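You operate a simulated robot arm through the tools that you are given. There is no shell and no other tool. Be economical: measure what you need, move in short steps, check, and stop when the job is done.

Carry out the task below with a simulated robot arm. There is one attempt and no reset: what you move stays moved.

JOB
Take the blue whisk and leave it in the white tart tin. Put one of the pale blue ice cubes from the store end of the side bench on the cream baked pastry case. Put the sponge slab on top of the white lidded tub. Fetch the clear dome and set it on the cross table top. Put the tin marked "seeds" from the steel table by the sink on top of the yellow dustpan. Fetch the cabinet measuring cup and set it on the table corner by the mixer. Take the green glaze dish and put it on the cross table top. Do these in any order. Set down upright: cabinet measuring cup.
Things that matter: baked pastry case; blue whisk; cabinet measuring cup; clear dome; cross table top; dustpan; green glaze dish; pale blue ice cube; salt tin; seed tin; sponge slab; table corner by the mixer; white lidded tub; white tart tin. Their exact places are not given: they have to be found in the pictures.

It is judged by the outcome, as a careful person would: the job done as asked, and still so three seconds after it is handed in. It fails if anything else is knocked over, pushed out of place, dropped, spilled or broken.

ROBOT AND FRAMES
A 7-joint arm with a two-finger parallel gripper on a trunk, on a base that drives. Base frame: it is fixed to the floor where the robot stands at the start and does not move with it; the origin is under the middle of the robot, x ahead of it, y to its left, z up; the surface under the hand at the start is at about z = 900. Lengths are in mm, angles in degrees, forces in N, time in s.
With the tool pointing down near the work surface it reaches from about 220 to 700 mm from the robot's upright axis, wherever it stands. Its first joint turns from -166.0 to 166.0 degrees. Places, roughly: baked pastry case (9x8x3 cm) [400, -300, 900]; blue whisk (5x4x23 cm) [700, -100, 1000]; cabinet measuring cup [-2250, 0, 1000]; clear dome (14x13x12 cm) [-1400, -300, 1000]; cross table top [-2000, -900, 900]; dustpan (27x18x5 cm) [-2100, -400, 900]; green glaze dish (10x10x4 cm) [-2300, -300, 900]; pale blue ice cube (4x4x4 cm) [400, -400, 900]; salt tin, seed tin [-2250, 0, 1000]; sponge slab (13x6x4 cm) [400, 200, 1700]; table corner by the mixer [-1200, -400, 900]; white lidded tub (21x18x14 cm) [-4300, 0, 1400]; white tart tin (13x13x3 cm) [-4100, 100, 1300]. Payload 3.43 kg.
The TCP is the grasp point between the finger pads, 30 mm short of the fingertips. In the tool frame z runs along the fingers and y along their closing line. The gripper opens to 94 mm. The fingers are 28 mm wide and 10 mm thick; the gripper's body (50 by 96 mm) begins 55 mm behind the TCP.
Orientation is that of the tool frame in the base frame, as a unit quaternion [w, x, y, z]. With the fingers straight down and closing along the base's y, the tool's x points along the base's -x, its y along +y and its z along -z.

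CONTROLS
- The arm moves only by the tool arm_command. Its argument "steps" is a list of rows, each an object of numbers (a shift or turn left out is 0, a gripper value left out holds the last): "dx", "dy", "dz": the shift along the tool's x, y, z in mm; "rx", "ry", "rz": the turn, a rotation vector about the tool's x, y, z in degrees; "hand": the finger opening in mm, from 0 to 94. In form: [{"dx": .., "dy": .., "dz": .., "rx": .., "ry": .., "rz": .., "hand": ..}, ...]. A call has 1 to 12 rows; each row shifts and turns the commanded pose from where the row before left it, along the tool's axes as they then stand. Rows are played at 5 a second. More than 50 mm and 8.6 degrees between two rows, or a gripper value outside its range, and nothing of the call is played. A pose out of reach is approached as far as the arm can. The call stops where the force on the tool passes 40 N (or 10 N more than at its start, if that is more) or the arm is blocked; 0.2 s more then pass. Each finger travels about 108 mm/s and halts on what it meets, pressing with about 43 N; the grip force reading is that of the motor and also rises with nothing between the fingers. The clock runs only during rows and for 0.2 s after the last one: add rows that do not move to give the fingers time. The reply holds the time, the measured pose of the TCP, the force on the tool along the base axes, the opening and the grip force, in the units named above and with some noise, with the torque about the TCP (base axes, N m) and any sound that the robot's microphone picked up.
- Cameras (640 x 400 px; columns grow to the right, rows downward): "scene" is now at [538.8, -107.1, 1049]; the picture's right is [0.00, -1.00, 0.06], its down [-0.97, -0.02, -0.24] and it looks along [0.24, -0.06, -0.97] (base axes); focal length 214 px, centre (320, 200). "wrist" rides on the gripper at [76, 14, -102] in the tool frame; the picture's right is [-0.18, 0.98, 0.00], its down [-0.75, -0.14, -0.64] and it looks along [-0.63, -0.12, 0.77] (tool axes); focal length 243 px, centre (320, 200).
- snapshot(camera): a new picture of that camera. No time passes.
- lift_body(by): slides the trunk up (or, below 0, down) by that many mm; the arm and the scene camera ride with it, the base frame stays. It gives what a move gives, with no picture.
- drive_base(legs): drives the robot by 1 to 6 legs, each [ahead, left, turn to the left] in mm, mm and degrees, along the robot's own axes; the way and the turn of a leg run together, so that a leg with both is an arc; at most 1500 mm and 180 degrees a leg. The arm and the cameras ride along, it lands a little off, and it stops where it bumps. It gives what a move gives.
- turn_head(pan, tilt): turns the head with the scene camera to pan (to the left, within 80 degrees either way) and tilt (down, from -29 to 69), counted from straight ahead of the robot. It gives what a move gives.
- point_at(camera, pixels): for up to 12 pixels [column, row] of the newest picture of that camera ("zoom" is the newest enlarged one), the place [x, y, z] in the base frame of the surface seen there, good to about 2 mm. No time passes.
- inspect(camera, box): a new picture of the part [left, top, right, bottom] of that camera's present view, enlarged. No time passes.
- hand_in(): hands the job in; it is judged then, once.

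Work in short steps. Measure before you move; look again where a grasp or a placing could have gone wrong, and mend it. You have 138 turns and 170 pictures in all, those below and enlarged ones among them. Open the gripper and draw the arm clear of the work before you hand the job in, unless the task says otherwise; then end with one line.

The tools are called after "Emit:" as name(argument=value, ...) on one line, values as JSON. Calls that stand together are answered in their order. arm_command: Moves the arm, as the interface text tells. Its arguments: {"type":"object","properties":{"steps":{"type":"array","items":{"type":"object","properties":{"dx":{"type":"number"},"dy":{"type":"number"},"dz":{"type":"number"},"rx":{"type":"number"},"ry":{"type":"number"},"rz":{"type":"number"},"hand":{"type":"number"}}}}},"required":["steps"]} The other tools are called the same way: lift_body (by) slides the trunk up or down; drive_base (legs) drives the base; turn_head (pan, tilt) turns the head that bears the scene camera; snapshot (camera) takes a picture; point_at (camera, pixels) gives the place of the surface under pixels of a picture; inspect (camera, box) takes an enlarged picture of a part of a camera's view; hand_in () hands the job in.

At the start:

```text
time_s: 0.0
position: [406.6, -101.0, 999.9]
tool_rot: [0.0, 0.0, 1.0, 0.0]
force: [-0.4, 0.1, 0.6]
moment: [0.03, 0.0, 0.0]
finger_gap: 93.8
grip_force: 0.1
trunk travel left (down, up): [-375.0, 215.0]
robot x, y, heading: [-0.4, -0.8, -0.1]
head pan, tilt: [-3.6, -14.2]
```

scene: 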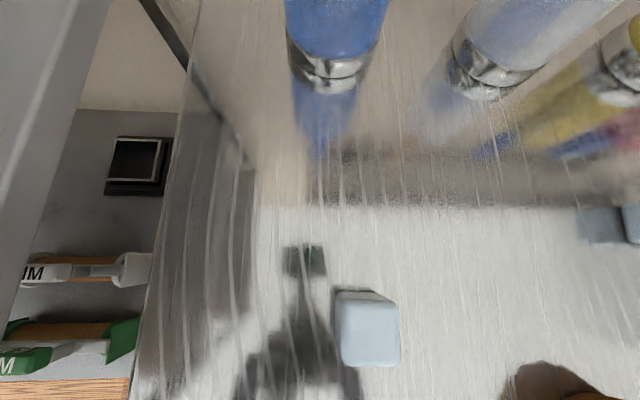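
wrist: 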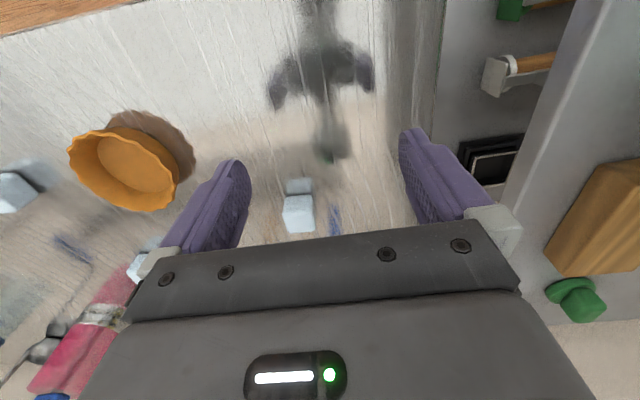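

The scene camera looks nearly straight down at the steel bench. I turn the head up to get an overview first.

Emit:
turn_head(pan=0, tilt=20)

Emit:
snapshot(camera="scene")

```text
time_s: 1.0
position: [406.7, -101.9, 999.8]
tool_rot: [0.0, 0.0, 1.0, 0.0]
force: [0.2, -0.4, 0.2]
moment: [0.01, 0.01, 0.0]
finger_gap: 93.8
grip_force: 0.0
trunk travel left (down, up): [-375.0, 215.0]
robot x, y, heading: [-0.2, -0.8, -0.1]
head pan, tilt: [0.0, 20.0]
```

```text
167 pictures are left
```

scene: 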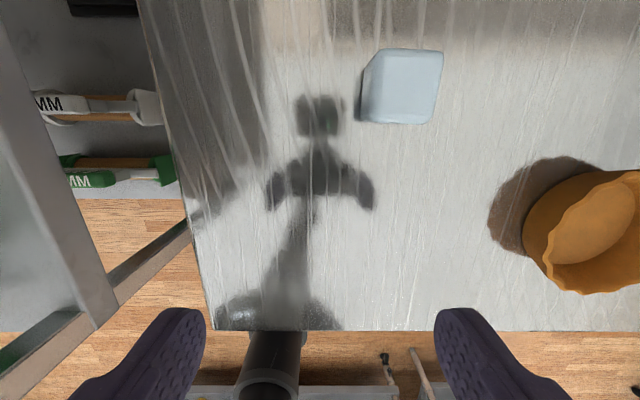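

Tilt grows toward the robot; the camera is mounted looking mostly down. I raise the trunk and tilt fully up.

Emit:
lift_body(by=200)

Emit:
turn_head(pan=0, tilt=-29)

Emit:
snapshot(camera="scene")

Emit:
snapshot(camera="wrist")

```text
time_s: 3.2
position: [406.2, -101.6, 1200.2]
tool_rot: [0.0, 0.0, 1.0, 0.0]
force: [0.3, 0.2, 0.5]
moment: [0.03, 0.01, 0.0]
finger_gap: 94.1
grip_force: 0.1
trunk travel left (down, up): [-575.0, 15.0]
robot x, y, heading: [1.9, -4.0, 0.2]
head pan, tilt: [0.0, 20.0]
```

```text
time_s: 4.3
position: [407.3, -101.2, 1200.0]
tool_rot: [0.0, 0.0, 1.0, 0.0]
force: [-0.7, -0.5, 0.7]
moment: [-0.01, 0.03, 0.0]
finger_gap: 93.7
grip_force: 0.0
trunk travel left (down, up): [-575.0, 15.0]
robot x, y, heading: [1.4, 1.6, 0.1]
head pan, tilt: [0.0, -28.6]
```

```text
166 pictures are left
```

scene: 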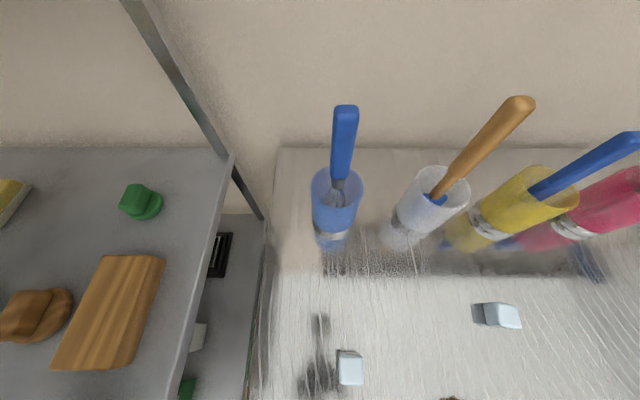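

```text
165 pictures are left
```

wrist: 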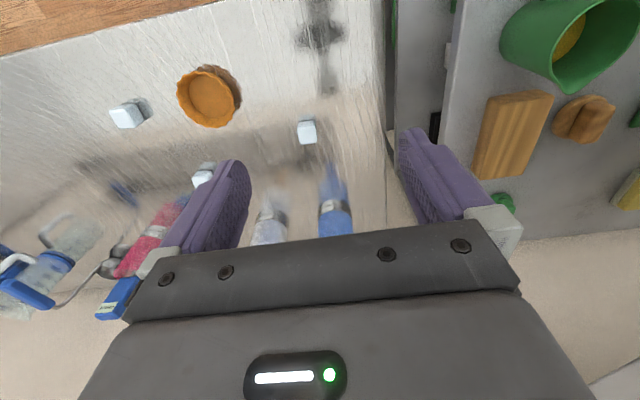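

Jars with utensils on the bench back, and a shelf unit on the left. I measure a set of points and zoom on the jars and the shelf.

Emit:
point_at(camera="scene", pixels=[[345, 115], [338, 180], [336, 230], [105, 310], [35, 315], [140, 200], [8, 200], [500, 315], [350, 368], [515, 105], [440, 190], [180, 300]])

Emit:
inspect(camera="scene", box=[270, 80, 640, 311])

Emit:
turn_head(pan=60, tilt=-29)

Emit:
snapshot(camera="scene")

```text
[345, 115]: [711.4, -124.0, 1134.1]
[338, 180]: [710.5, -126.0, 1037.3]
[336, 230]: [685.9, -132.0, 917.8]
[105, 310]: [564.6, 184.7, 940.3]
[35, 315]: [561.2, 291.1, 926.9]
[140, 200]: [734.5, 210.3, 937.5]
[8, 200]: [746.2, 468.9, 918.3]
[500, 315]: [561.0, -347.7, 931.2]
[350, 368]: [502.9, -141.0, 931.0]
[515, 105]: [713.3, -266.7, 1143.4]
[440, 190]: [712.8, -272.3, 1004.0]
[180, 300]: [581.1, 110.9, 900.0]
```

```text
1.73 times, centred on (455, 196) of scene
```

zoom: 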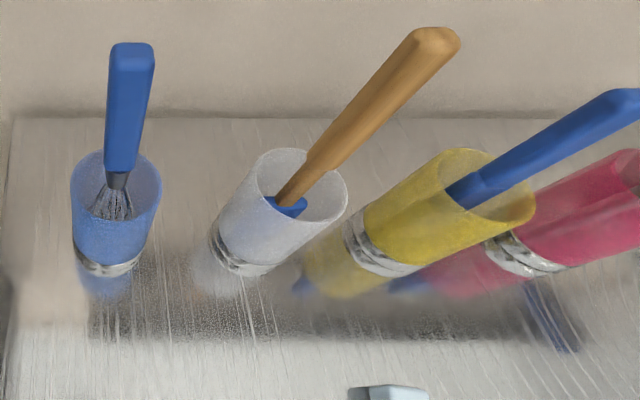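

```text
time_s: 5.6
position: [407.3, -101.8, 1198.4]
tool_rot: [0.0, -0.001, 1.0, 0.0]
force: [0.2, -0.6, 0.4]
moment: [-0.03, -0.01, -0.01]
finger_gap: 94.0
grip_force: 0.1
trunk travel left (down, up): [-575.0, 15.0]
robot x, y, heading: [0.5, 0.2, 0.2]
head pan, tilt: [60.0, -28.6]
```

```text
163 pictures are left
```

scene: 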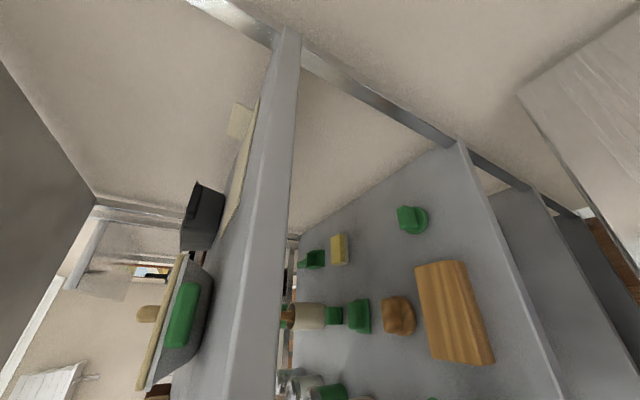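

A multi-level rack on the left. I measure points on the visible shelves, including the upper items at left.

Emit:
point_at(camera="scene", pixels=[[340, 250], [315, 260], [450, 310], [180, 315], [200, 220], [235, 120], [290, 200], [300, 315], [150, 310], [285, 60], [240, 180], [110, 250]])

Emit:
inspect(camera="scene", box=[60, 80, 380, 400])

```text
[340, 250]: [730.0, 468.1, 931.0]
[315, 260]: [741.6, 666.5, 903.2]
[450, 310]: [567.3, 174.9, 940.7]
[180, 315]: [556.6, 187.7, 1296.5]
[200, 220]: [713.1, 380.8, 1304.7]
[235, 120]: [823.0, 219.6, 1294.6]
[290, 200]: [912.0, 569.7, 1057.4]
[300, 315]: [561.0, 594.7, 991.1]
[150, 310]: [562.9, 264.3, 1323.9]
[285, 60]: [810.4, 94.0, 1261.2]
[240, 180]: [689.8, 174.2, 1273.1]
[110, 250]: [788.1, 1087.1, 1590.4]
```

```text
1.25 times, centred on (220, 240) of scene
```

zoom: 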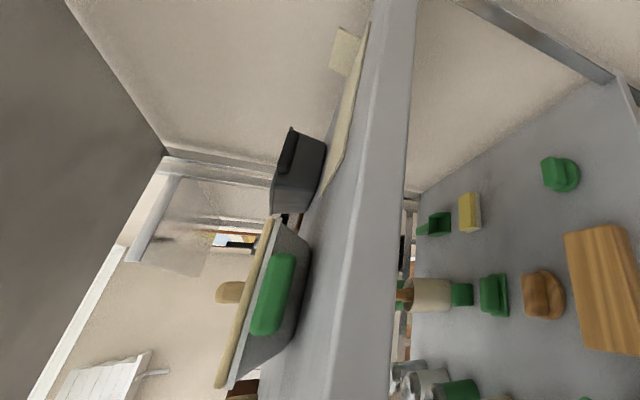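

There is an upper shelf at z≈1290, and the sponge may be higher. I swing the tool to point forward and left, so the wrist camera looks up.

Emit:
arm_command(steps=[{"ry": -8.5}, {"ry": -8.5}, {"ry": -8.5}, {"ry": -8.5}, {"ry": -8.5}, {"ry": -8.5}, {"ry": -8.5}, {"ry": -8.5}, {"ry": -8.5}, {"ry": -8.5}])

Emit:
arm_command(steps=[{"rx": -8.5}, {"rx": -8.5}, {"rx": -8.5}, {"rx": -8.5}])

Emit:
snapshot(camera="wrist")

```text
time_s: 7.9
position: [406.7, -100.0, 1195.9]
tool_rot: [0.661, -0.003, 0.751, 0.001]
force: [27.4, 20.6, -14.9]
moment: [-1.7, 0.59, -2.48]
finger_gap: 94.3
grip_force: 0.1
trunk travel left (down, up): [-575.0, 15.0]
robot x, y, heading: [-1.5, -1.5, 0.2]
head pan, tilt: [60.0, -28.6]
stopped in row 10: the force on the tool passed its limit at 162 N (the readings are from after the stop); the commanded pose is now the measured one
```

```text
time_s: 8.9
position: [407.0, -102.3, 1197.7]
tool_rot: [0.632, -0.196, 0.717, 0.221]
force: [-0.6, 0.2, 0.7]
moment: [0.04, 0.0, -0.02]
finger_gap: 93.9
grip_force: 0.1
trunk travel left (down, up): [-575.0, 15.0]
robot x, y, heading: [0.3, 2.0, 0.0]
head pan, tilt: [60.0, -28.6]
```

```text
161 pictures are left
```

wrist: 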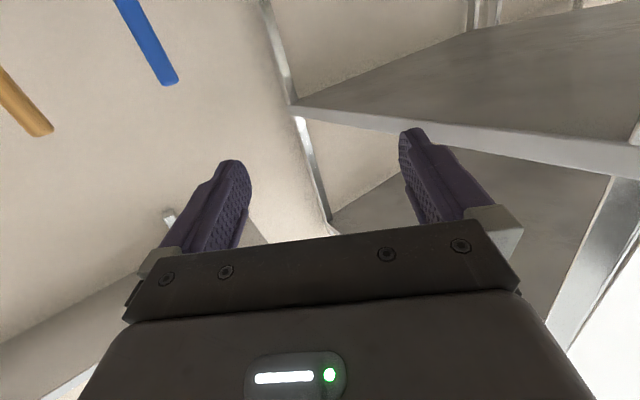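

The image is upside-down (image down = world up). I measure which shelves these are.

Emit:
point_at(camera="wrist", pixels=[[450, 85], [450, 130], [620, 160], [560, 230], [520, 170], [600, 40], [600, 260], [340, 215], [60, 390], [60, 350], [250, 240]])

```text
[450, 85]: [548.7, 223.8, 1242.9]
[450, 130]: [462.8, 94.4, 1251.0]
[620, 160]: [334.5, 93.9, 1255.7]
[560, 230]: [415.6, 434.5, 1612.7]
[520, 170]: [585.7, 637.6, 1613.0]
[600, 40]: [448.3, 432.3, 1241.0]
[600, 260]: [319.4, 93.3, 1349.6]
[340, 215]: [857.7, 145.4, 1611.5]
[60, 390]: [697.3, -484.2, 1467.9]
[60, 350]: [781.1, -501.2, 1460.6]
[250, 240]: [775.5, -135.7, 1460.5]
```

Shelf undersides are at z≈1245 and 1612; the sponge is probably on the top shelf. First the local cube job: I return the tool to pointing down and look right along the bench.

Emit:
arm_command(steps=[{"dz": 40}, {"rx": 8.5}, {"rx": 8.5}, {"rx": 8.5}, {"rx": 8.5}, {"ry": 8.5}, {"ry": 8.5}, {"ry": 8.5}, {"ry": 8.5}, {"ry": 8.5}, {"ry": 8.5}, {"ry": 8.5}])

Emit:
turn_head(pan=-50, tilt=-29)

Emit:
snapshot(camera="scene")

```text
time_s: 11.5
position: [440.1, -77.4, 1191.4]
tool_rot: [0.202, -0.002, 0.979, -0.001]
force: [-0.4, -0.9, 0.2]
moment: [0.01, -0.01, 0.01]
finger_gap: 94.1
grip_force: 0.1
trunk travel left (down, up): [-575.0, 15.0]
robot x, y, heading: [0.4, -0.8, -0.1]
head pan, tilt: [60.0, -28.6]
```

```text
time_s: 13.3
position: [440.2, -78.7, 1192.0]
tool_rot: [0.203, -0.002, 0.979, 0.0]
force: [-0.2, 0.2, -0.3]
moment: [0.02, -0.01, -0.02]
finger_gap: 94.0
grip_force: 0.1
trunk travel left (down, up): [-575.0, 15.0]
robot x, y, heading: [0.4, 1.9, 0.0]
head pan, tilt: [-50.0, -28.6]
```

```text
160 pictures are left
```

scene: 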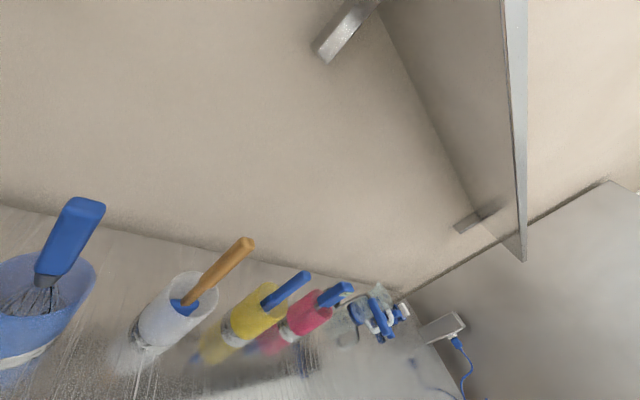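

The bench ends in the corner on the right. I tilt down to see the cubes and pastry case.

Emit:
turn_head(pan=-40, tilt=5)

Emit:
snapshot(camera="scene")

```text
time_s: 14.3
position: [440.1, -78.4, 1192.2]
tool_rot: [0.202, -0.002, 0.979, 0.0]
force: [-0.1, 0.0, 0.7]
moment: [0.02, 0.0, 0.01]
finger_gap: 93.8
grip_force: 0.1
trunk travel left (down, up): [-575.0, 15.0]
robot x, y, heading: [2.2, 1.7, -0.1]
head pan, tilt: [-40.0, 5.0]
```

```text
159 pictures are left
```

scene: 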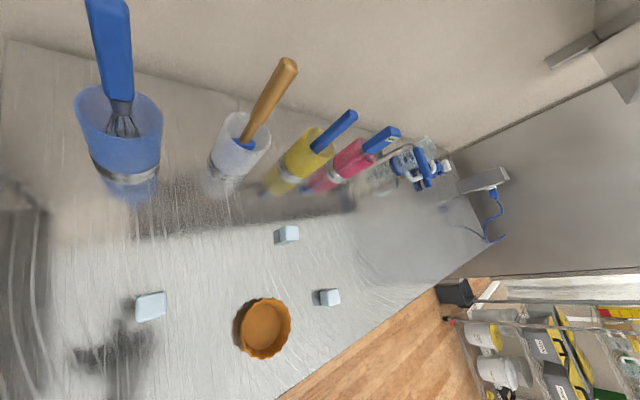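

Three cubes and a tart case are visible. I measure them and zoom in on the case.

Emit:
point_at(camera="scene", pixels=[[264, 328], [244, 330], [286, 330], [268, 301], [254, 352], [150, 303], [288, 232], [332, 296], [180, 340], [242, 305]])

Emit:
inspect(camera="scene", box=[80, 200, 400, 400])

```text
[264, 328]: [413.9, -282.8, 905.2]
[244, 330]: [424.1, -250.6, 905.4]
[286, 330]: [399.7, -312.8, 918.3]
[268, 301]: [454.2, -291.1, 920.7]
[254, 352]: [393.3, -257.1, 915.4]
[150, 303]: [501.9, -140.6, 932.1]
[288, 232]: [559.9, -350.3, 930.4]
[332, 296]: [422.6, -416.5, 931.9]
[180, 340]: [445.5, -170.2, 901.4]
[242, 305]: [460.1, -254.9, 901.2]
```

```text
2.00 times, centred on (240, 300) of scene
```

zoom: 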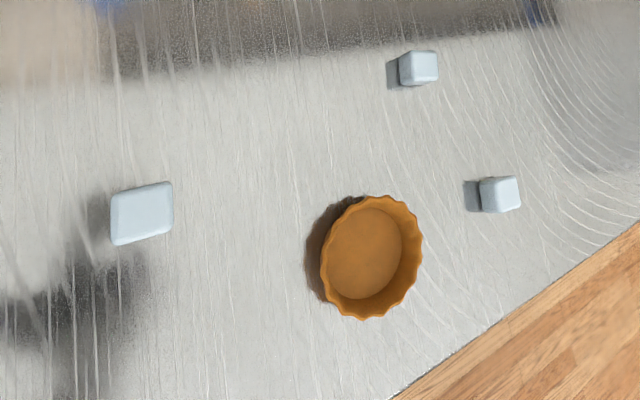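

The case centre is about (422,-285) with its floor at z≈905, and the nearest cube is at (502,-141) with its top at 932. I straighten the tool, go above the cube and come down.

Emit:
arm_command(steps=[{"ry": 8}, {"ry": 8}, {"ry": 7.3}, {"dx": -31, "dy": -31}, {"dx": -31, "dy": -32, "hand": 70}, {}])

Emit:
lift_body(by=-180)

Emit:
snapshot(camera="wrist")

```text
time_s: 15.7
position: [502.7, -138.8, 1193.4]
tool_rot: [0.001, -0.003, 1.0, -0.001]
force: [-1.0, 0.4, -0.1]
moment: [0.02, 0.01, -0.01]
finger_gap: 70.3
grip_force: 0.0
trunk travel left (down, up): [-575.0, 15.0]
robot x, y, heading: [-0.6, -0.2, -0.1]
head pan, tilt: [-40.0, 5.0]
```

```text
time_s: 17.7
position: [502.6, -141.1, 1013.6]
tool_rot: [0.001, -0.002, 1.0, -0.001]
force: [-0.6, -0.2, 0.2]
moment: [-0.01, 0.03, 0.0]
finger_gap: 70.0
grip_force: 0.1
trunk travel left (down, up): [-395.0, 195.0]
robot x, y, heading: [-3.2, -0.4, -0.3]
head pan, tilt: [-40.0, 5.0]
```

```text
157 pictures are left
```

wrist: 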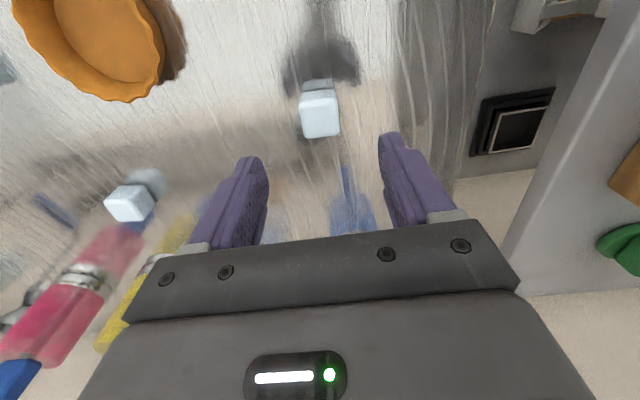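

The cube shows at (320,110) between the fingers. I measure its outline.

Emit:
point_at(camera="wrist", pixels=[[319, 97], [319, 115], [303, 95], [336, 95], [305, 115], [336, 115], [318, 130], [90, 40], [140, 60], [40, 30], [120, 90], [80, 0]])

Emit:
inspect(camera="wrist", box=[240, 50, 400, 150])

```text
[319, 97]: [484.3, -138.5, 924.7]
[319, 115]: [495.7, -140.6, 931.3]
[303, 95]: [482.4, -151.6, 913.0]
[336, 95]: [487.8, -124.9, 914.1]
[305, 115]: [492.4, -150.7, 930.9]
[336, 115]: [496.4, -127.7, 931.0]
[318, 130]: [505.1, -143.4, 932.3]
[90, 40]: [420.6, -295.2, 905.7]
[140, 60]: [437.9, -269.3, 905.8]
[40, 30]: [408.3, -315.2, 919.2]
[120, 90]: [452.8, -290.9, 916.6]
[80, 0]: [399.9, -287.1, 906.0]
```

```text
4.00 times, centred on (320, 100) of wrist
```

zoom: 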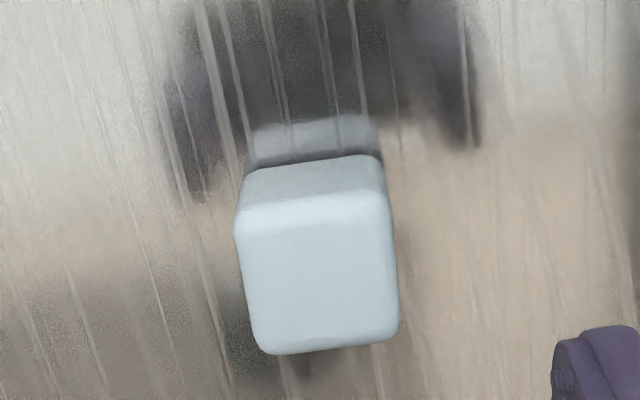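

The cube is turned about 11°, so I turn the tool by rz +11, descend to z 944 and grip.

Emit:
arm_command(steps=[{"rz": 5.5}, {"rz": 5.5}, {"dz": 35}, {"dz": 35}, {"hand": 20}, {"hand": 20}, {"hand": 20}, {}])

Emit:
snapshot(camera="wrist")

```text
time_s: 19.5
position: [501.1, -139.7, 942.8]
tool_rot: [0.001, 0.093, 0.996, 0.0]
force: [-0.6, -0.2, -0.3]
moment: [0.0, 0.02, 0.01]
finger_gap: 29.6
grip_force: 43.1
trunk travel left (down, up): [-395.0, 195.0]
robot x, y, heading: [-2.5, -1.0, -0.1]
head pan, tilt: [-40.0, 5.0]
```

```text
155 pictures are left
```

wrist: 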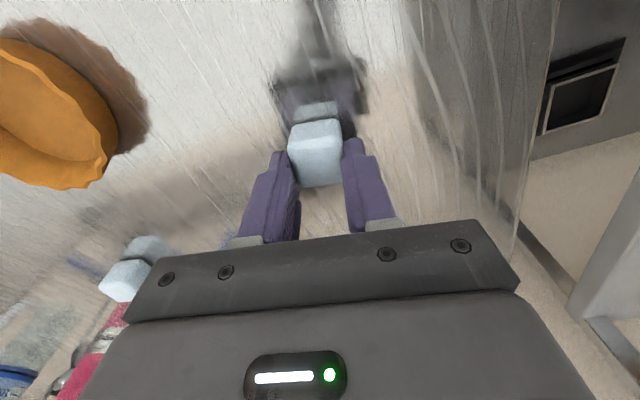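

Cube gripped (29.6 mm). I lift it, take the yaw back, shift partway, and view the case to get its rim precisely.

Emit:
arm_command(steps=[{"dz": -40}, {"dz": -40, "rz": -5.5}, {"rz": -5.5}, {"dx": -20, "dy": -20}, {}])

Emit:
turn_head(pan=-30, tilt=20)

Emit:
snapshot(camera="scene")

```text
time_s: 20.7
position: [522.4, -159.7, 1022.3]
tool_rot: [0.0, -0.003, 1.0, -0.001]
force: [-0.3, -0.3, -0.3]
moment: [0.0, 0.01, 0.01]
finger_gap: 20.0
grip_force: 0.2
trunk travel left (down, up): [-395.0, 195.0]
robot x, y, heading: [-0.1, 2.6, -0.3]
head pan, tilt: [-40.0, 5.0]
```

```text
time_s: 21.5
position: [522.1, -160.5, 1022.7]
tool_rot: [0.002, -0.002, 1.0, -0.001]
force: [-0.5, -0.4, -0.6]
moment: [0.02, -0.02, -0.02]
finger_gap: 20.2
grip_force: 0.2
trunk travel left (down, up): [-395.0, 195.0]
robot x, y, heading: [3.0, 0.3, -0.1]
head pan, tilt: [-30.0, 20.0]
```

```text
154 pictures are left
```

scene: 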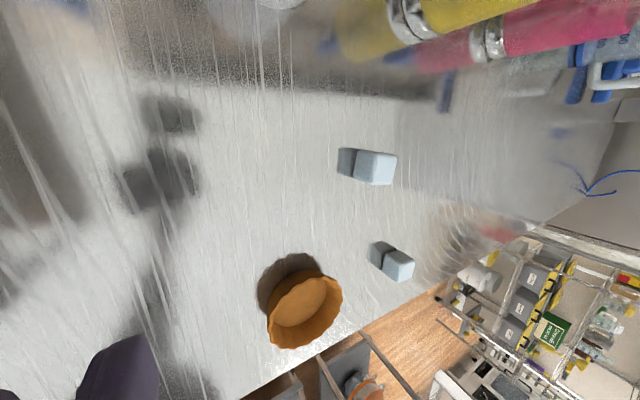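

The gap fell to 20: the cube slipped out. I look for it with the wrist camera.

Emit:
snapshot(camera="wrist")

Emit:
point_at(camera="scene", pixels=[[305, 290], [270, 315], [340, 295], [310, 270], [280, 345], [285, 310], [312, 305], [268, 340], [325, 275]])

```text
153 pictures are left
```

wrist: 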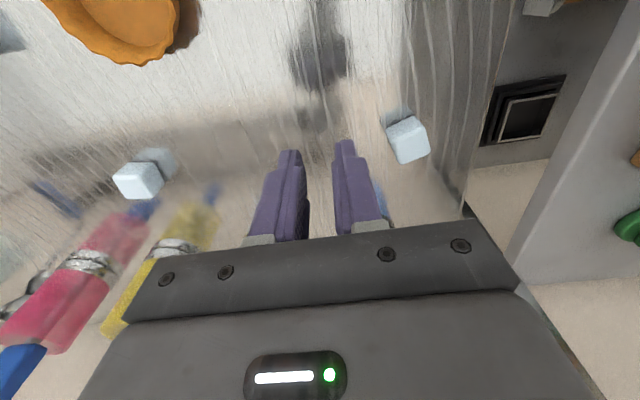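

```text
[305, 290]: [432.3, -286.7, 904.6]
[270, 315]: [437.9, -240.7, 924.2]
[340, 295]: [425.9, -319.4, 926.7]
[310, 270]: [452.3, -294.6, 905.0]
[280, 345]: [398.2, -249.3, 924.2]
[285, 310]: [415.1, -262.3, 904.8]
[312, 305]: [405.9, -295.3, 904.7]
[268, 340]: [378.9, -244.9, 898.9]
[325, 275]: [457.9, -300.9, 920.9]
```

The cube is back on the bench at (408,138) in the wrist view, upright. The case centre is (427,-279). I measure the cube's edges.

Emit:
inspect(camera="wrist", box=[328, 88, 488, 188])

Emit:
point_at(camera="wrist", pixels=[[390, 125], [420, 119], [398, 155], [426, 150], [409, 140], [389, 122], [421, 117]])

```text
4.00 times, centred on (408, 138) of wrist
```

zoom: 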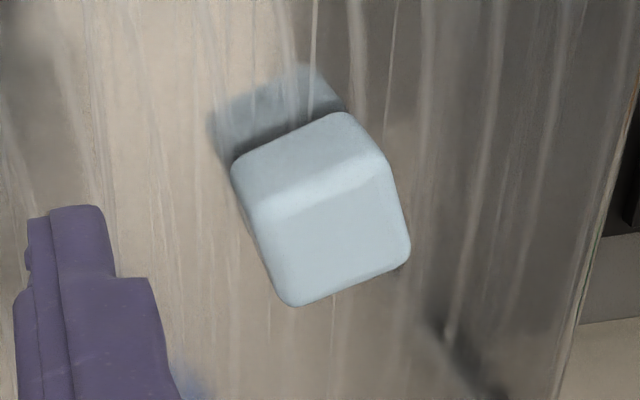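

```text
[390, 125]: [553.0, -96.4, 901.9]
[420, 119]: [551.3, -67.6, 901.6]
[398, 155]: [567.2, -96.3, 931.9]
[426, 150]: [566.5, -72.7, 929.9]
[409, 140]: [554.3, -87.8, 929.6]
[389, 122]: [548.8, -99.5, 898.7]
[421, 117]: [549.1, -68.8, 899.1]
```

I measure on the zoomed picture for the cube's axis and centre.

Emit:
point_at(camera="zoom", pixels=[[270, 215], [375, 175], [300, 290], [395, 252], [335, 235], [240, 175], [350, 125], [320, 160]])

```text
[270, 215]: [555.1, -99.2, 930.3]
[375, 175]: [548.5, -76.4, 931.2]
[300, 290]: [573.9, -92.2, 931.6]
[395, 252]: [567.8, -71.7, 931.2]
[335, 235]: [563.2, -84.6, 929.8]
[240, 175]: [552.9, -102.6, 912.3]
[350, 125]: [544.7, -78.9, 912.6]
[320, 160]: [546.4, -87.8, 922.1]
```

The cube centre is (561,-85), turned about -19°. I regrip deeper (TCP z 935).

Emit:
arm_command(steps=[{"dx": -20, "dy": 37, "hand": 60}, {"dx": -19, "dy": 38}, {"rz": -6.5}, {"rz": -6.5}, {"rz": -6}, {"dz": 40}, {"dz": 30}, {"dz": 17}, {"hand": 15}, {"hand": 15}, {"hand": 15}, {}])

Emit:
snapshot(camera="wrist")

```text
time_s: 24.1
position: [560.9, -84.9, 936.6]
tool_rot: [0.001, -0.167, 0.986, 0.0]
force: [0.3, -0.6, -0.2]
moment: [-0.01, -0.03, 0.01]
finger_gap: 29.3
grip_force: 42.7
trunk travel left (down, up): [-395.0, 195.0]
robot x, y, heading: [-0.1, 3.2, 0.3]
head pan, tilt: [-30.0, 20.0]
```

```text
151 pictures are left
```

wrist: 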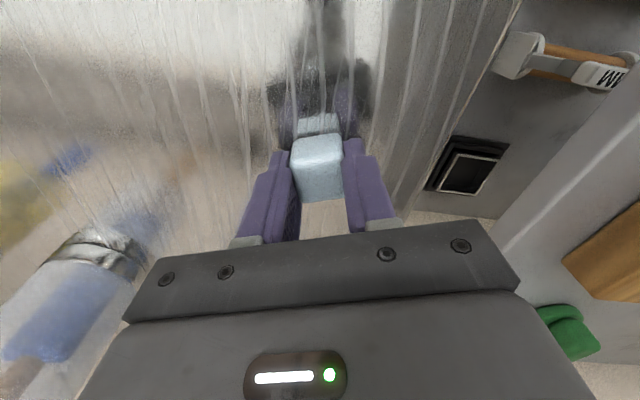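

The cube sits squarely between the pads. I lift gently in small rows.

Emit:
arm_command(steps=[{"dz": -2}, {"dz": -4}, {"dz": -6}, {"dz": -8}, {"dz": -10}, {"dz": -10}])

```text
time_s: 25.5
position: [560.9, -85.6, 976.6]
tool_rot: [0.001, -0.168, 0.986, -0.002]
force: [1.0, 0.0, -0.1]
moment: [-0.01, -0.01, 0.02]
finger_gap: 29.5
grip_force: 43.1
trunk travel left (down, up): [-395.0, 195.0]
robot x, y, heading: [-0.9, -0.2, -0.0]
head pan, tilt: [-30.0, 20.0]
```

It holds. I move to above the case centre (427,-279) at a gentle pace.

Emit:
arm_command(steps=[{"dx": 6, "dy": -4.4, "dz": -4}, {"dx": 12, "dy": -8.7, "dz": -4}, {"dx": 17, "dy": -12.4, "dz": -4}, {"dx": 20, "dy": -14.6}, {"dx": 20, "dy": -14.6}, {"dx": 20, "dy": -14.6}, {"dx": 20, "dy": -14.6}, {"dx": 20, "dy": -14.6}, {"dx": 20, "dy": -14.6}, {"dx": 17.5, "dy": -12.8}, {"dx": 12, "dy": -8.7}, {"dx": 6, "dy": -4.4}])

Emit:
snapshot(camera="wrist")

```text
time_s: 28.1
position: [427.9, -279.1, 987.8]
tool_rot: [0.001, -0.168, 0.986, -0.001]
force: [-1.0, 0.8, -0.3]
moment: [-0.03, 0.0, 0.0]
finger_gap: 29.3
grip_force: 43.0
trunk travel left (down, up): [-395.0, 195.0]
robot x, y, heading: [2.5, -0.1, -0.0]
head pan, tilt: [-30.0, 20.0]
```

```text
150 pictures are left
```

wrist: 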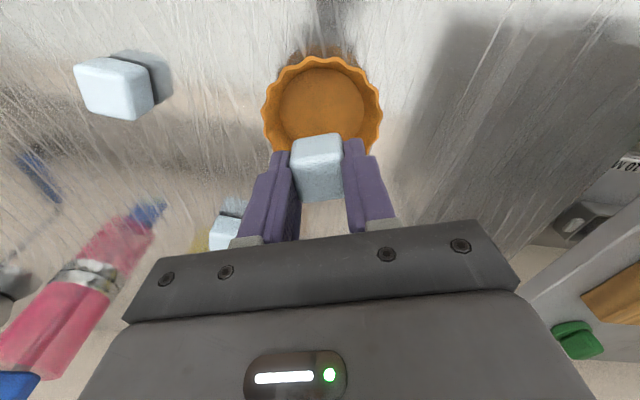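

Aligned over the case. I descend to 942 and open slightly, then rise.

Emit:
arm_command(steps=[{"dz": 15}, {"dz": 15}, {"dz": 10}, {"dz": 5.5}, {}, {"hand": 35}, {"hand": 35}, {"hand": 36}, {"dz": -20}, {"dz": -40}, {"dz": -40}])

Emit:
snapshot(camera="wrist")

```text
time_s: 30.5
position: [425.3, -279.2, 1043.6]
tool_rot: [0.001, -0.168, 0.986, -0.001]
force: [-0.1, -0.9, 0.1]
moment: [0.01, -0.01, 0.0]
finger_gap: 35.8
grip_force: 0.0
trunk travel left (down, up): [-395.0, 195.0]
robot x, y, heading: [3.6, -0.9, -0.2]
head pan, tilt: [-30.0, 20.0]
```

```text
149 pictures are left
```

wrist: 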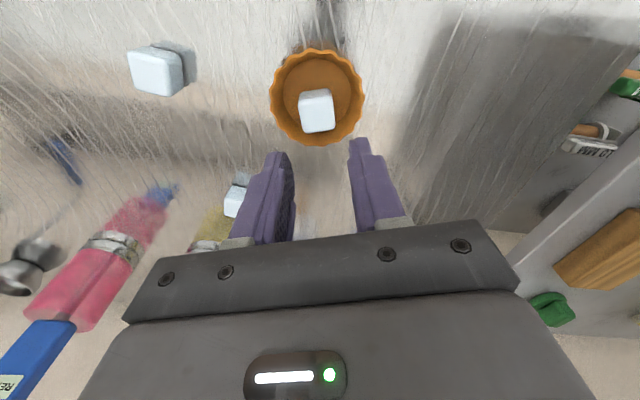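

The cube is in the case. Next the whisk: I raise the trunk and measure its handle and cup.

Emit:
lift_body(by=100)

Emit:
turn_head(pan=0, tilt=-29)

Emit:
inspect(camera="scene", box=[220, 20, 460, 170])

Emit:
snapshot(camera="scene")

```text
time_s: 31.8
position: [426.0, -279.0, 1142.5]
tool_rot: [0.001, -0.167, 0.986, -0.001]
force: [-0.2, -0.1, 0.1]
moment: [0.02, 0.02, 0.02]
finger_gap: 36.0
grip_force: 0.2
trunk travel left (down, up): [-495.0, 95.0]
robot x, y, heading: [-1.9, 2.1, 0.0]
head pan, tilt: [-30.0, 20.0]
```

```text
time_s: 33.0
position: [426.1, -280.0, 1141.6]
tool_rot: [0.001, -0.167, 0.986, -0.001]
force: [0.5, -0.3, -0.5]
moment: [-0.02, 0.0, -0.01]
finger_gap: 36.0
grip_force: 0.1
trunk travel left (down, up): [-495.0, 95.0]
robot x, y, heading: [2.9, 0.7, -0.2]
head pan, tilt: [0.0, -28.6]
```

```text
2.67 times, centred on (340, 95) of scene
```

zoom: 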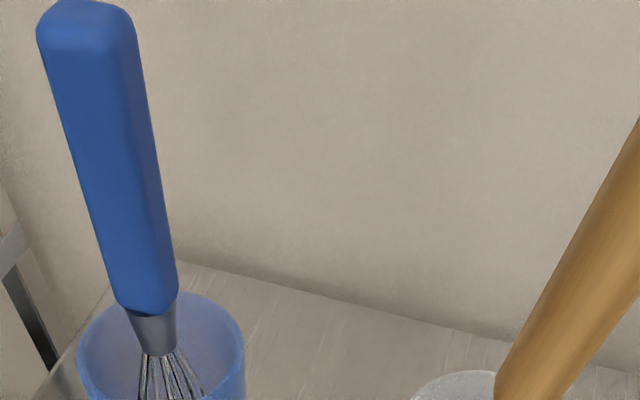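

```text
147 pictures are left
```

scene: 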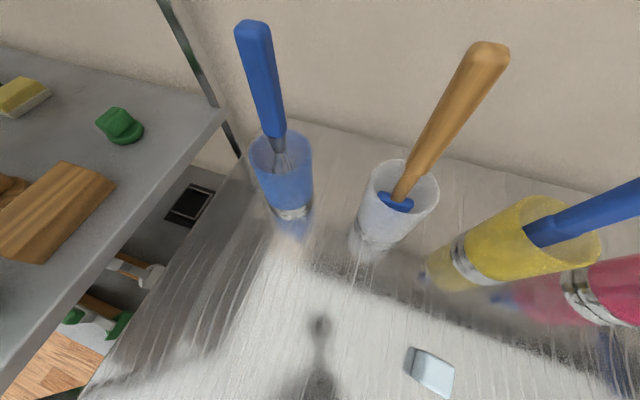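

Handle spans (255,25) to (275,130). I measure the handle and cup rim in this view.

Emit:
point_at(camera="scene", pixels=[[255, 30], [262, 75], [268, 110], [272, 130], [252, 75], [271, 75], [249, 150], [312, 145], [280, 132], [282, 172], [285, 220], [240, 25]])

Emit:
point_at(camera="zoom", pixels=[[90, 15], [105, 100], [130, 100], [125, 200], [145, 290], [155, 330], [80, 20], [125, 20], [80, 150], [150, 150]])

```text
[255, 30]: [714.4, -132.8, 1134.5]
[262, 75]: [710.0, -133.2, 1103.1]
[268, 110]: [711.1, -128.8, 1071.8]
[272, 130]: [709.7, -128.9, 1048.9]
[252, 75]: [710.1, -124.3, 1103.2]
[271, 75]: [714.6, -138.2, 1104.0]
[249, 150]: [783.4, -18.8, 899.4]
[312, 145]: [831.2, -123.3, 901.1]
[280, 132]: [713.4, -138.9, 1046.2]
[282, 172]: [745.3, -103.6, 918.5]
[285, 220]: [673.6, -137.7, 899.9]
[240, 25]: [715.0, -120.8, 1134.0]
```

```text
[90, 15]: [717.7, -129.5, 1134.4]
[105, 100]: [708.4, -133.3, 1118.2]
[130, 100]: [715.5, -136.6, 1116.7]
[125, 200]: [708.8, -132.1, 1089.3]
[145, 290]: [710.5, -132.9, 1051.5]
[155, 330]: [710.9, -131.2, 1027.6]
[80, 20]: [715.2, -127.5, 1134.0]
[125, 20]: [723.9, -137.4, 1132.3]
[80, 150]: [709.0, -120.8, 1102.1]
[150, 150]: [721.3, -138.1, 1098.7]
```

The handle is vertical, centred at about (718,-129), 18 mm wide, top z 1134. I square the tool, stage at (590,-129), then pitch it to horizontal.

Emit:
arm_command(steps=[{"rz": 6.5}, {"rz": 6.5}, {"rz": 6.2, "hand": 60}, {"dx": -41, "dy": 25}, {"dx": -41, "dy": 25}, {"dx": -41, "dy": 50}, {"dx": -41, "dy": 50}])

Emit:
arm_command(steps=[{"ry": -8.2}, {"ry": -8.2}, {"ry": -8.2}, {"ry": -8.2}, {"ry": -8.2}, {"ry": -8.2}, {"ry": -8.2}, {"ry": -8.2}, {"ry": -8.2}, {"ry": -8.2}, {"ry": -8}])

Emit:
snapshot(camera="wrist")

Emit:
snapshot(camera="scene")

```text
refused: row 6 steps farther than a row can; nothing moved
```

```text
time_s: 35.4
position: [427.0, -278.7, 1142.2]
tool_rot: [0.698, -0.118, 0.696, 0.118]
force: [0.4, 0.2, -0.9]
moment: [-0.02, -0.03, 0.01]
finger_gap: 35.9
grip_force: 0.1
trunk travel left (down, up): [-495.0, 95.0]
robot x, y, heading: [-1.7, 4.3, -0.2]
head pan, tilt: [0.0, -28.6]
```

```text
146 pictures are left
```

wrist: 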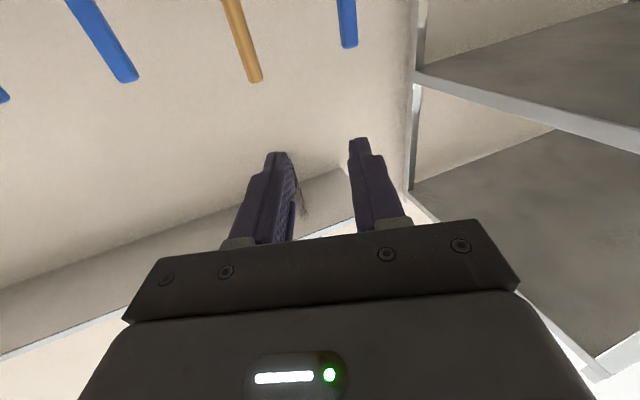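

```text
145 pictures are left
```

scene: 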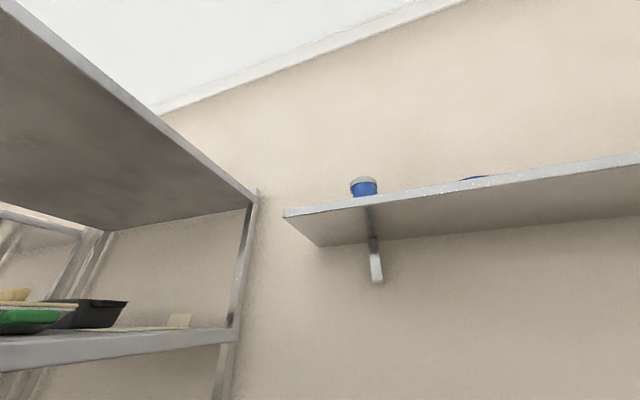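

The pitch worked where it stood, and the scene camera turns with the arm. Now I unyaw and move to (600,-129,1095).

Emit:
arm_command(steps=[{"rx": 6.5, "hand": 60}, {"rx": 6.5}, {"rx": 6.3}, {"dy": 40}, {"dy": 40}, {"dy": 40}, {"dy": 30, "dx": 27}, {"dz": 40, "dx": 20}, {"dz": 40}, {"dz": 40}, {"dz": 40}, {"dz": 12}])

Emit:
snapshot(camera="wrist")

Emit:
turn_head(pan=0, tilt=30)

Emit:
snapshot(camera="scene")

```text
time_s: 38.0
position: [445.3, -339.1, 1174.4]
tool_rot: [0.707, -0.002, 0.707, 0.002]
force: [-0.2, 0.2, 0.2]
moment: [-0.01, 0.01, 0.02]
finger_gap: 59.8
grip_force: 0.0
out of reach, approached as far as the arm can: row 3, 4, 5, 6, 7, 8, 9, 10, 11, 12
trunk travel left (down, up): [-495.0, 95.0]
robot x, y, heading: [2.2, -3.1, 0.1]
head pan, tilt: [0.0, -28.6]
```

```text
144 pictures are left
```

wrist: 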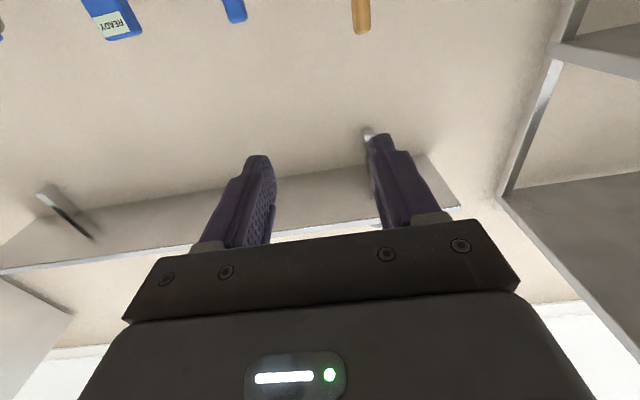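

```text
time_s: 39.3
position: [444.0, -339.8, 1175.1]
tool_rot: [0.707, -0.002, 0.707, 0.004]
force: [-0.1, 0.1, 0.5]
moment: [-0.01, -0.01, 0.01]
finger_gap: 60.1
grip_force: 0.2
trunk travel left (down, up): [-495.0, 95.0]
robot x, y, heading: [-3.2, 1.7, -0.0]
head pan, tilt: [0.0, 30.0]
```

```text
143 pictures are left
```

scene: 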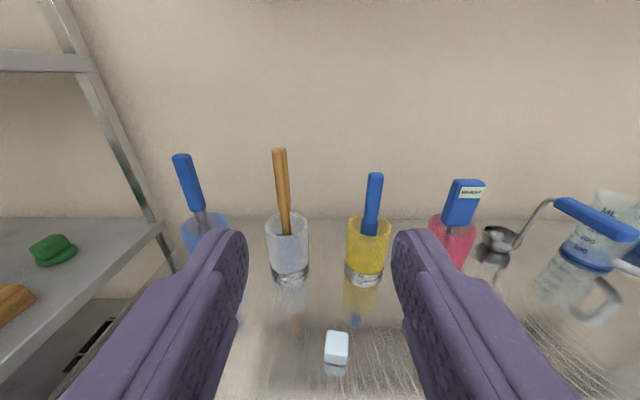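

The arm got stuck near a joint limit when close in. I push forward a little and see where the pose goes.

Emit:
arm_command(steps=[{"dz": 20}, {"dz": 20}, {}])

```text
time_s: 40.1
position: [480.0, -351.8, 1175.8]
tool_rot: [0.707, -0.002, 0.707, 0.003]
force: [0.6, 0.1, 0.2]
moment: [-0.01, 0.01, 0.01]
finger_gap: 60.3
grip_force: 0.1
out of reach, approached as far as the arm can: row 1, 2
trunk travel left (down, up): [-495.0, 95.0]
robot x, y, heading: [1.9, 1.1, -0.3]
head pan, tilt: [0.0, 30.0]
```

The limit seems to be about radius, so I go forward first and then sideways.

Emit:
arm_command(steps=[{"dz": 40}, {"dz": 40}, {"dz": 40}, {"dy": 40}, {"dy": 40}, {"dy": 40}, {"dy": 40}, {"dy": 40}, {}])

```text
time_s: 42.1
position: [626.3, -347.4, 1181.5]
tool_rot: [0.707, -0.006, 0.707, 0.008]
force: [0.6, -0.1, 0.4]
moment: [-0.01, 0.01, 0.02]
finger_gap: 60.0
grip_force: 0.0
out of reach, approached as far as the arm can: row 1, 2, 4, 5, 6, 7, 8
trunk travel left (down, up): [-495.0, 95.0]
robot x, y, heading: [-2.6, -3.9, -0.1]
head pan, tilt: [0.0, 30.0]
```

The arm seems limited in wrist roll this way up. I roll the tool 180° about its axis (the camera then sits above), which should free the wrist joint.

Emit:
arm_command(steps=[{"rz": 8.5, "dz": -20}, {"rz": 8.5}, {"rz": 8.5}, {"rz": 8.5}, {"rz": 8.5}, {"rz": 8.5}, {"rz": 8.5}, {"rz": 8.5}, {"rz": 8.5}, {"rz": 8.5}, {"rz": 8.5}])

Emit:
arm_command(steps=[{"rz": 8.5}, {"rz": 8.5}, {"rz": 8.5}, {"rz": 8.5}, {"rz": 8.5}, {"rz": 8.5}, {"rz": 8.5}, {"rz": 8.5}, {"rz": 8.5}, {"rz": 8.5}])

Emit:
snapshot(camera="wrist")

Emit:
snapshot(camera="scene")

```text
time_s: 44.5
position: [606.0, -345.1, 1182.6]
tool_rot: [0.484, 0.515, 0.484, 0.516]
force: [-0.4, -0.9, 0.7]
moment: [0.0, -0.01, 0.04]
finger_gap: 59.9
grip_force: 0.0
trunk travel left (down, up): [-495.0, 95.0]
robot x, y, heading: [-2.1, 3.8, -0.1]
head pan, tilt: [0.0, 30.0]
```

```text
time_s: 46.7
position: [605.8, -347.2, 1182.6]
tool_rot: [0.009, 0.707, 0.008, 0.707]
force: [-0.6, -0.5, -0.1]
moment: [0.02, -0.02, 0.04]
finger_gap: 60.0
grip_force: 0.2
trunk travel left (down, up): [-495.0, 95.0]
robot x, y, heading: [0.5, 2.2, -0.1]
head pan, tilt: [0.0, 30.0]
```

```text
142 pictures are left
```

wrist: 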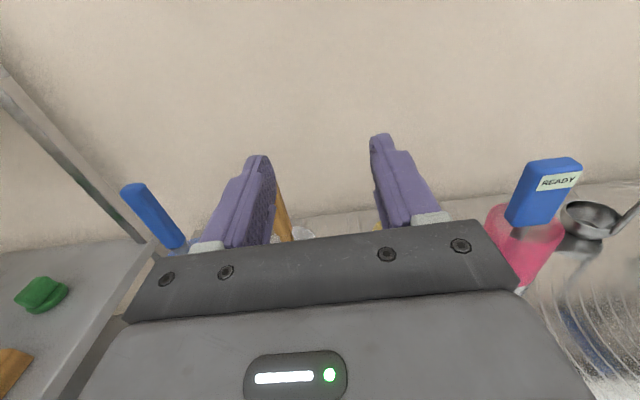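

```text
141 pictures are left
```

scene: 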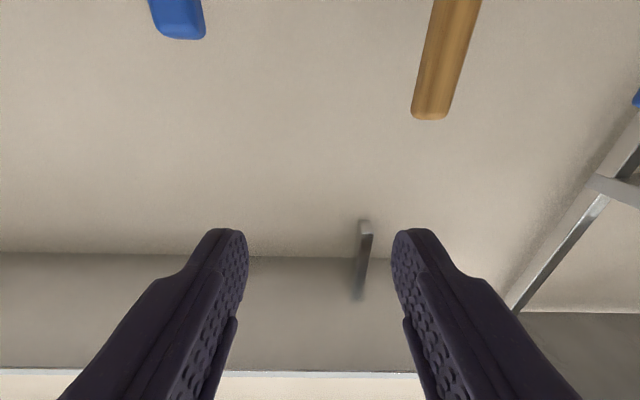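

The roll worked and the wrist view is upright. Tool axes are now x=up, y=right, z=ahead. I move left 218 and down 87.

Emit:
arm_command(steps=[{"dy": -44}, {"dy": -44}, {"dy": -44}, {"dy": -43}, {"dy": -43}, {"dx": -44}, {"dx": -43}, {}])

Emit:
snapshot(camera="wrist")

```text
time_s: 48.5
position: [606.1, -131.8, 1090.3]
tool_rot: [0.009, 0.706, 0.009, 0.708]
force: [0.7, -0.5, 0.1]
moment: [-0.03, 0.04, 0.01]
finger_gap: 59.9
grip_force: 0.1
trunk travel left (down, up): [-495.0, 95.0]
robot x, y, heading: [0.8, -4.1, 0.1]
head pan, tilt: [0.0, 30.0]
```

```text
140 pictures are left
```

wrist: 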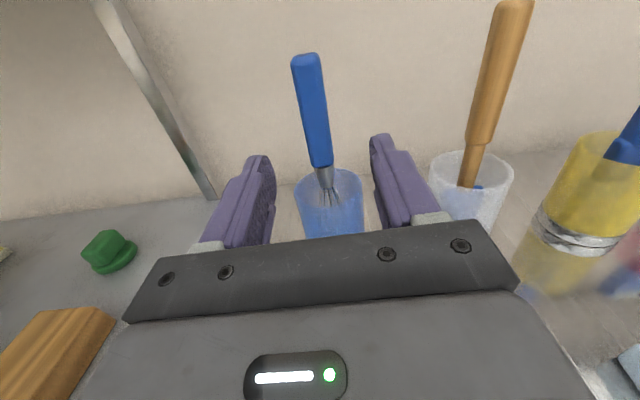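

The whisk handle stands centred between the fingers. I advance to x≈703 and close.

Emit:
arm_command(steps=[{"dz": 33}, {"dz": 33}, {"dz": 31}, {"hand": 5}, {"hand": 5}, {"hand": 5}, {}])

Emit:
snapshot(camera="wrist")

```text
time_s: 50.1
position: [704.0, -130.0, 1087.4]
tool_rot: [0.008, 0.707, 0.01, 0.708]
force: [0.4, -0.8, -0.2]
moment: [0.02, 0.0, 0.0]
finger_gap: 23.0
grip_force: 42.9
trunk travel left (down, up): [-495.0, 95.0]
robot x, y, heading: [-0.5, 2.1, 0.1]
head pan, tilt: [0.0, 30.0]
```

```text
139 pictures are left
```

wrist: 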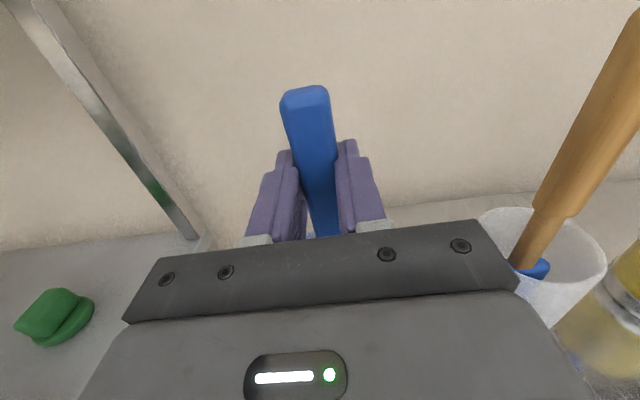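

Gripped (23 mm). I pull it straight up 160 mm slowly.

Emit:
arm_command(steps=[{"dx": 5}, {"dx": 10}, {"dx": 15}, {"dx": 15}, {"dx": 15}, {"dx": 15}, {"dx": 15}, {"dx": 15}, {"dx": 15}, {"dx": 15}, {"dx": 15}, {"dx": 10}])

Emit:
snapshot(camera="wrist")

Emit:
snapshot(camera="scene")

```text
time_s: 52.7
position: [705.1, -127.1, 1248.3]
tool_rot: [0.01, 0.707, 0.009, 0.707]
force: [-0.6, 0.2, 0.0]
moment: [-0.02, 0.02, -0.02]
finger_gap: 22.7
grip_force: 43.6
trunk travel left (down, up): [-495.0, 95.0]
robot x, y, heading: [-4.3, -2.9, 0.2]
head pan, tilt: [0.0, 30.0]
```

```text
138 pictures are left
```

wrist: 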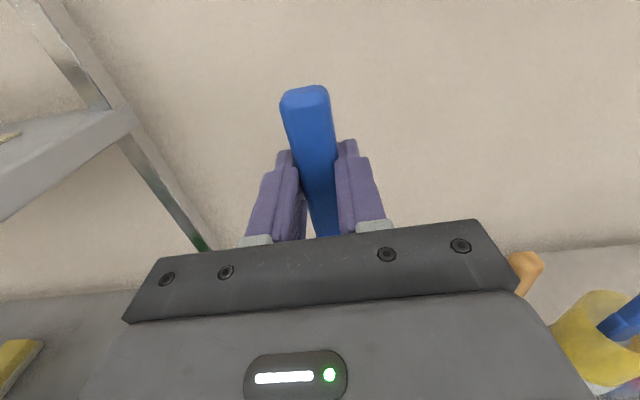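

```text
137 pictures are left
```

scene: 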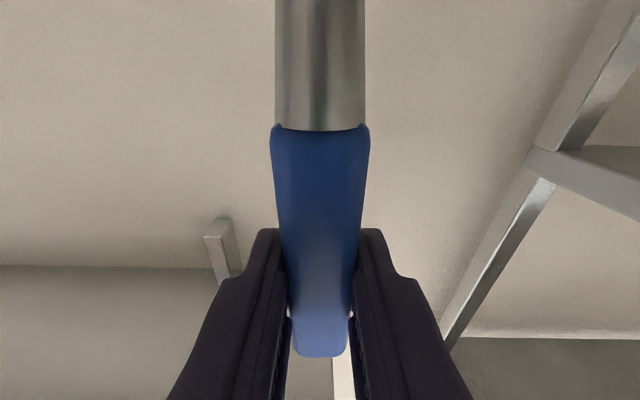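

The whisk is out (bottom at z≈1065). I back the base off and then look around.

Emit:
drive_base(legs=[[-400, 0, 0]])

Emit:
turn_head(pan=0, tilt=0)

Emit:
snapshot(camera="scene")

Emit:
snapshot(camera="wrist")

```text
time_s: 55.2
position: [302.9, -126.4, 1249.6]
tool_rot: [0.01, 0.706, 0.009, 0.708]
force: [-0.1, -0.4, -0.7]
moment: [-0.01, 0.0, 0.01]
finger_gap: 23.0
grip_force: 42.6
trunk travel left (down, up): [-495.0, 95.0]
robot x, y, heading: [-397.1, 0.8, -0.2]
head pan, tilt: [0.0, 30.0]
```

```text
time_s: 56.1
position: [303.6, -125.5, 1249.9]
tool_rot: [0.011, 0.706, 0.009, 0.708]
force: [0.5, -1.1, -0.5]
moment: [-0.02, 0.02, -0.01]
finger_gap: 23.0
grip_force: 42.8
trunk travel left (down, up): [-495.0, 95.0]
robot x, y, heading: [-400.3, 2.9, -0.1]
head pan, tilt: [0.0, 0.0]
```

```text
136 pictures are left
```

scene: 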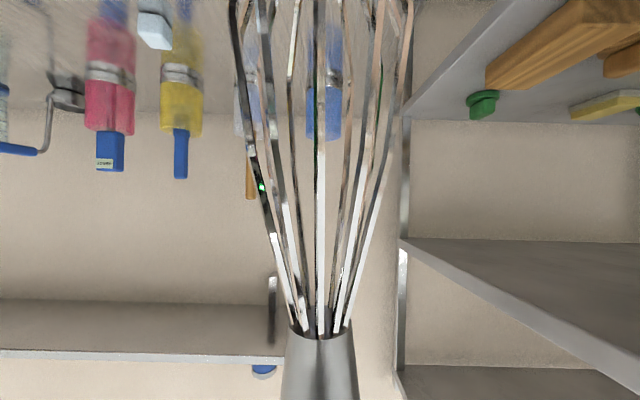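

```text
135 pictures are left
```

wrist: 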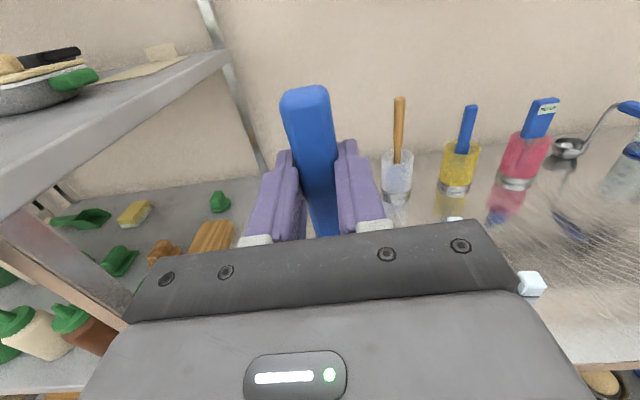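

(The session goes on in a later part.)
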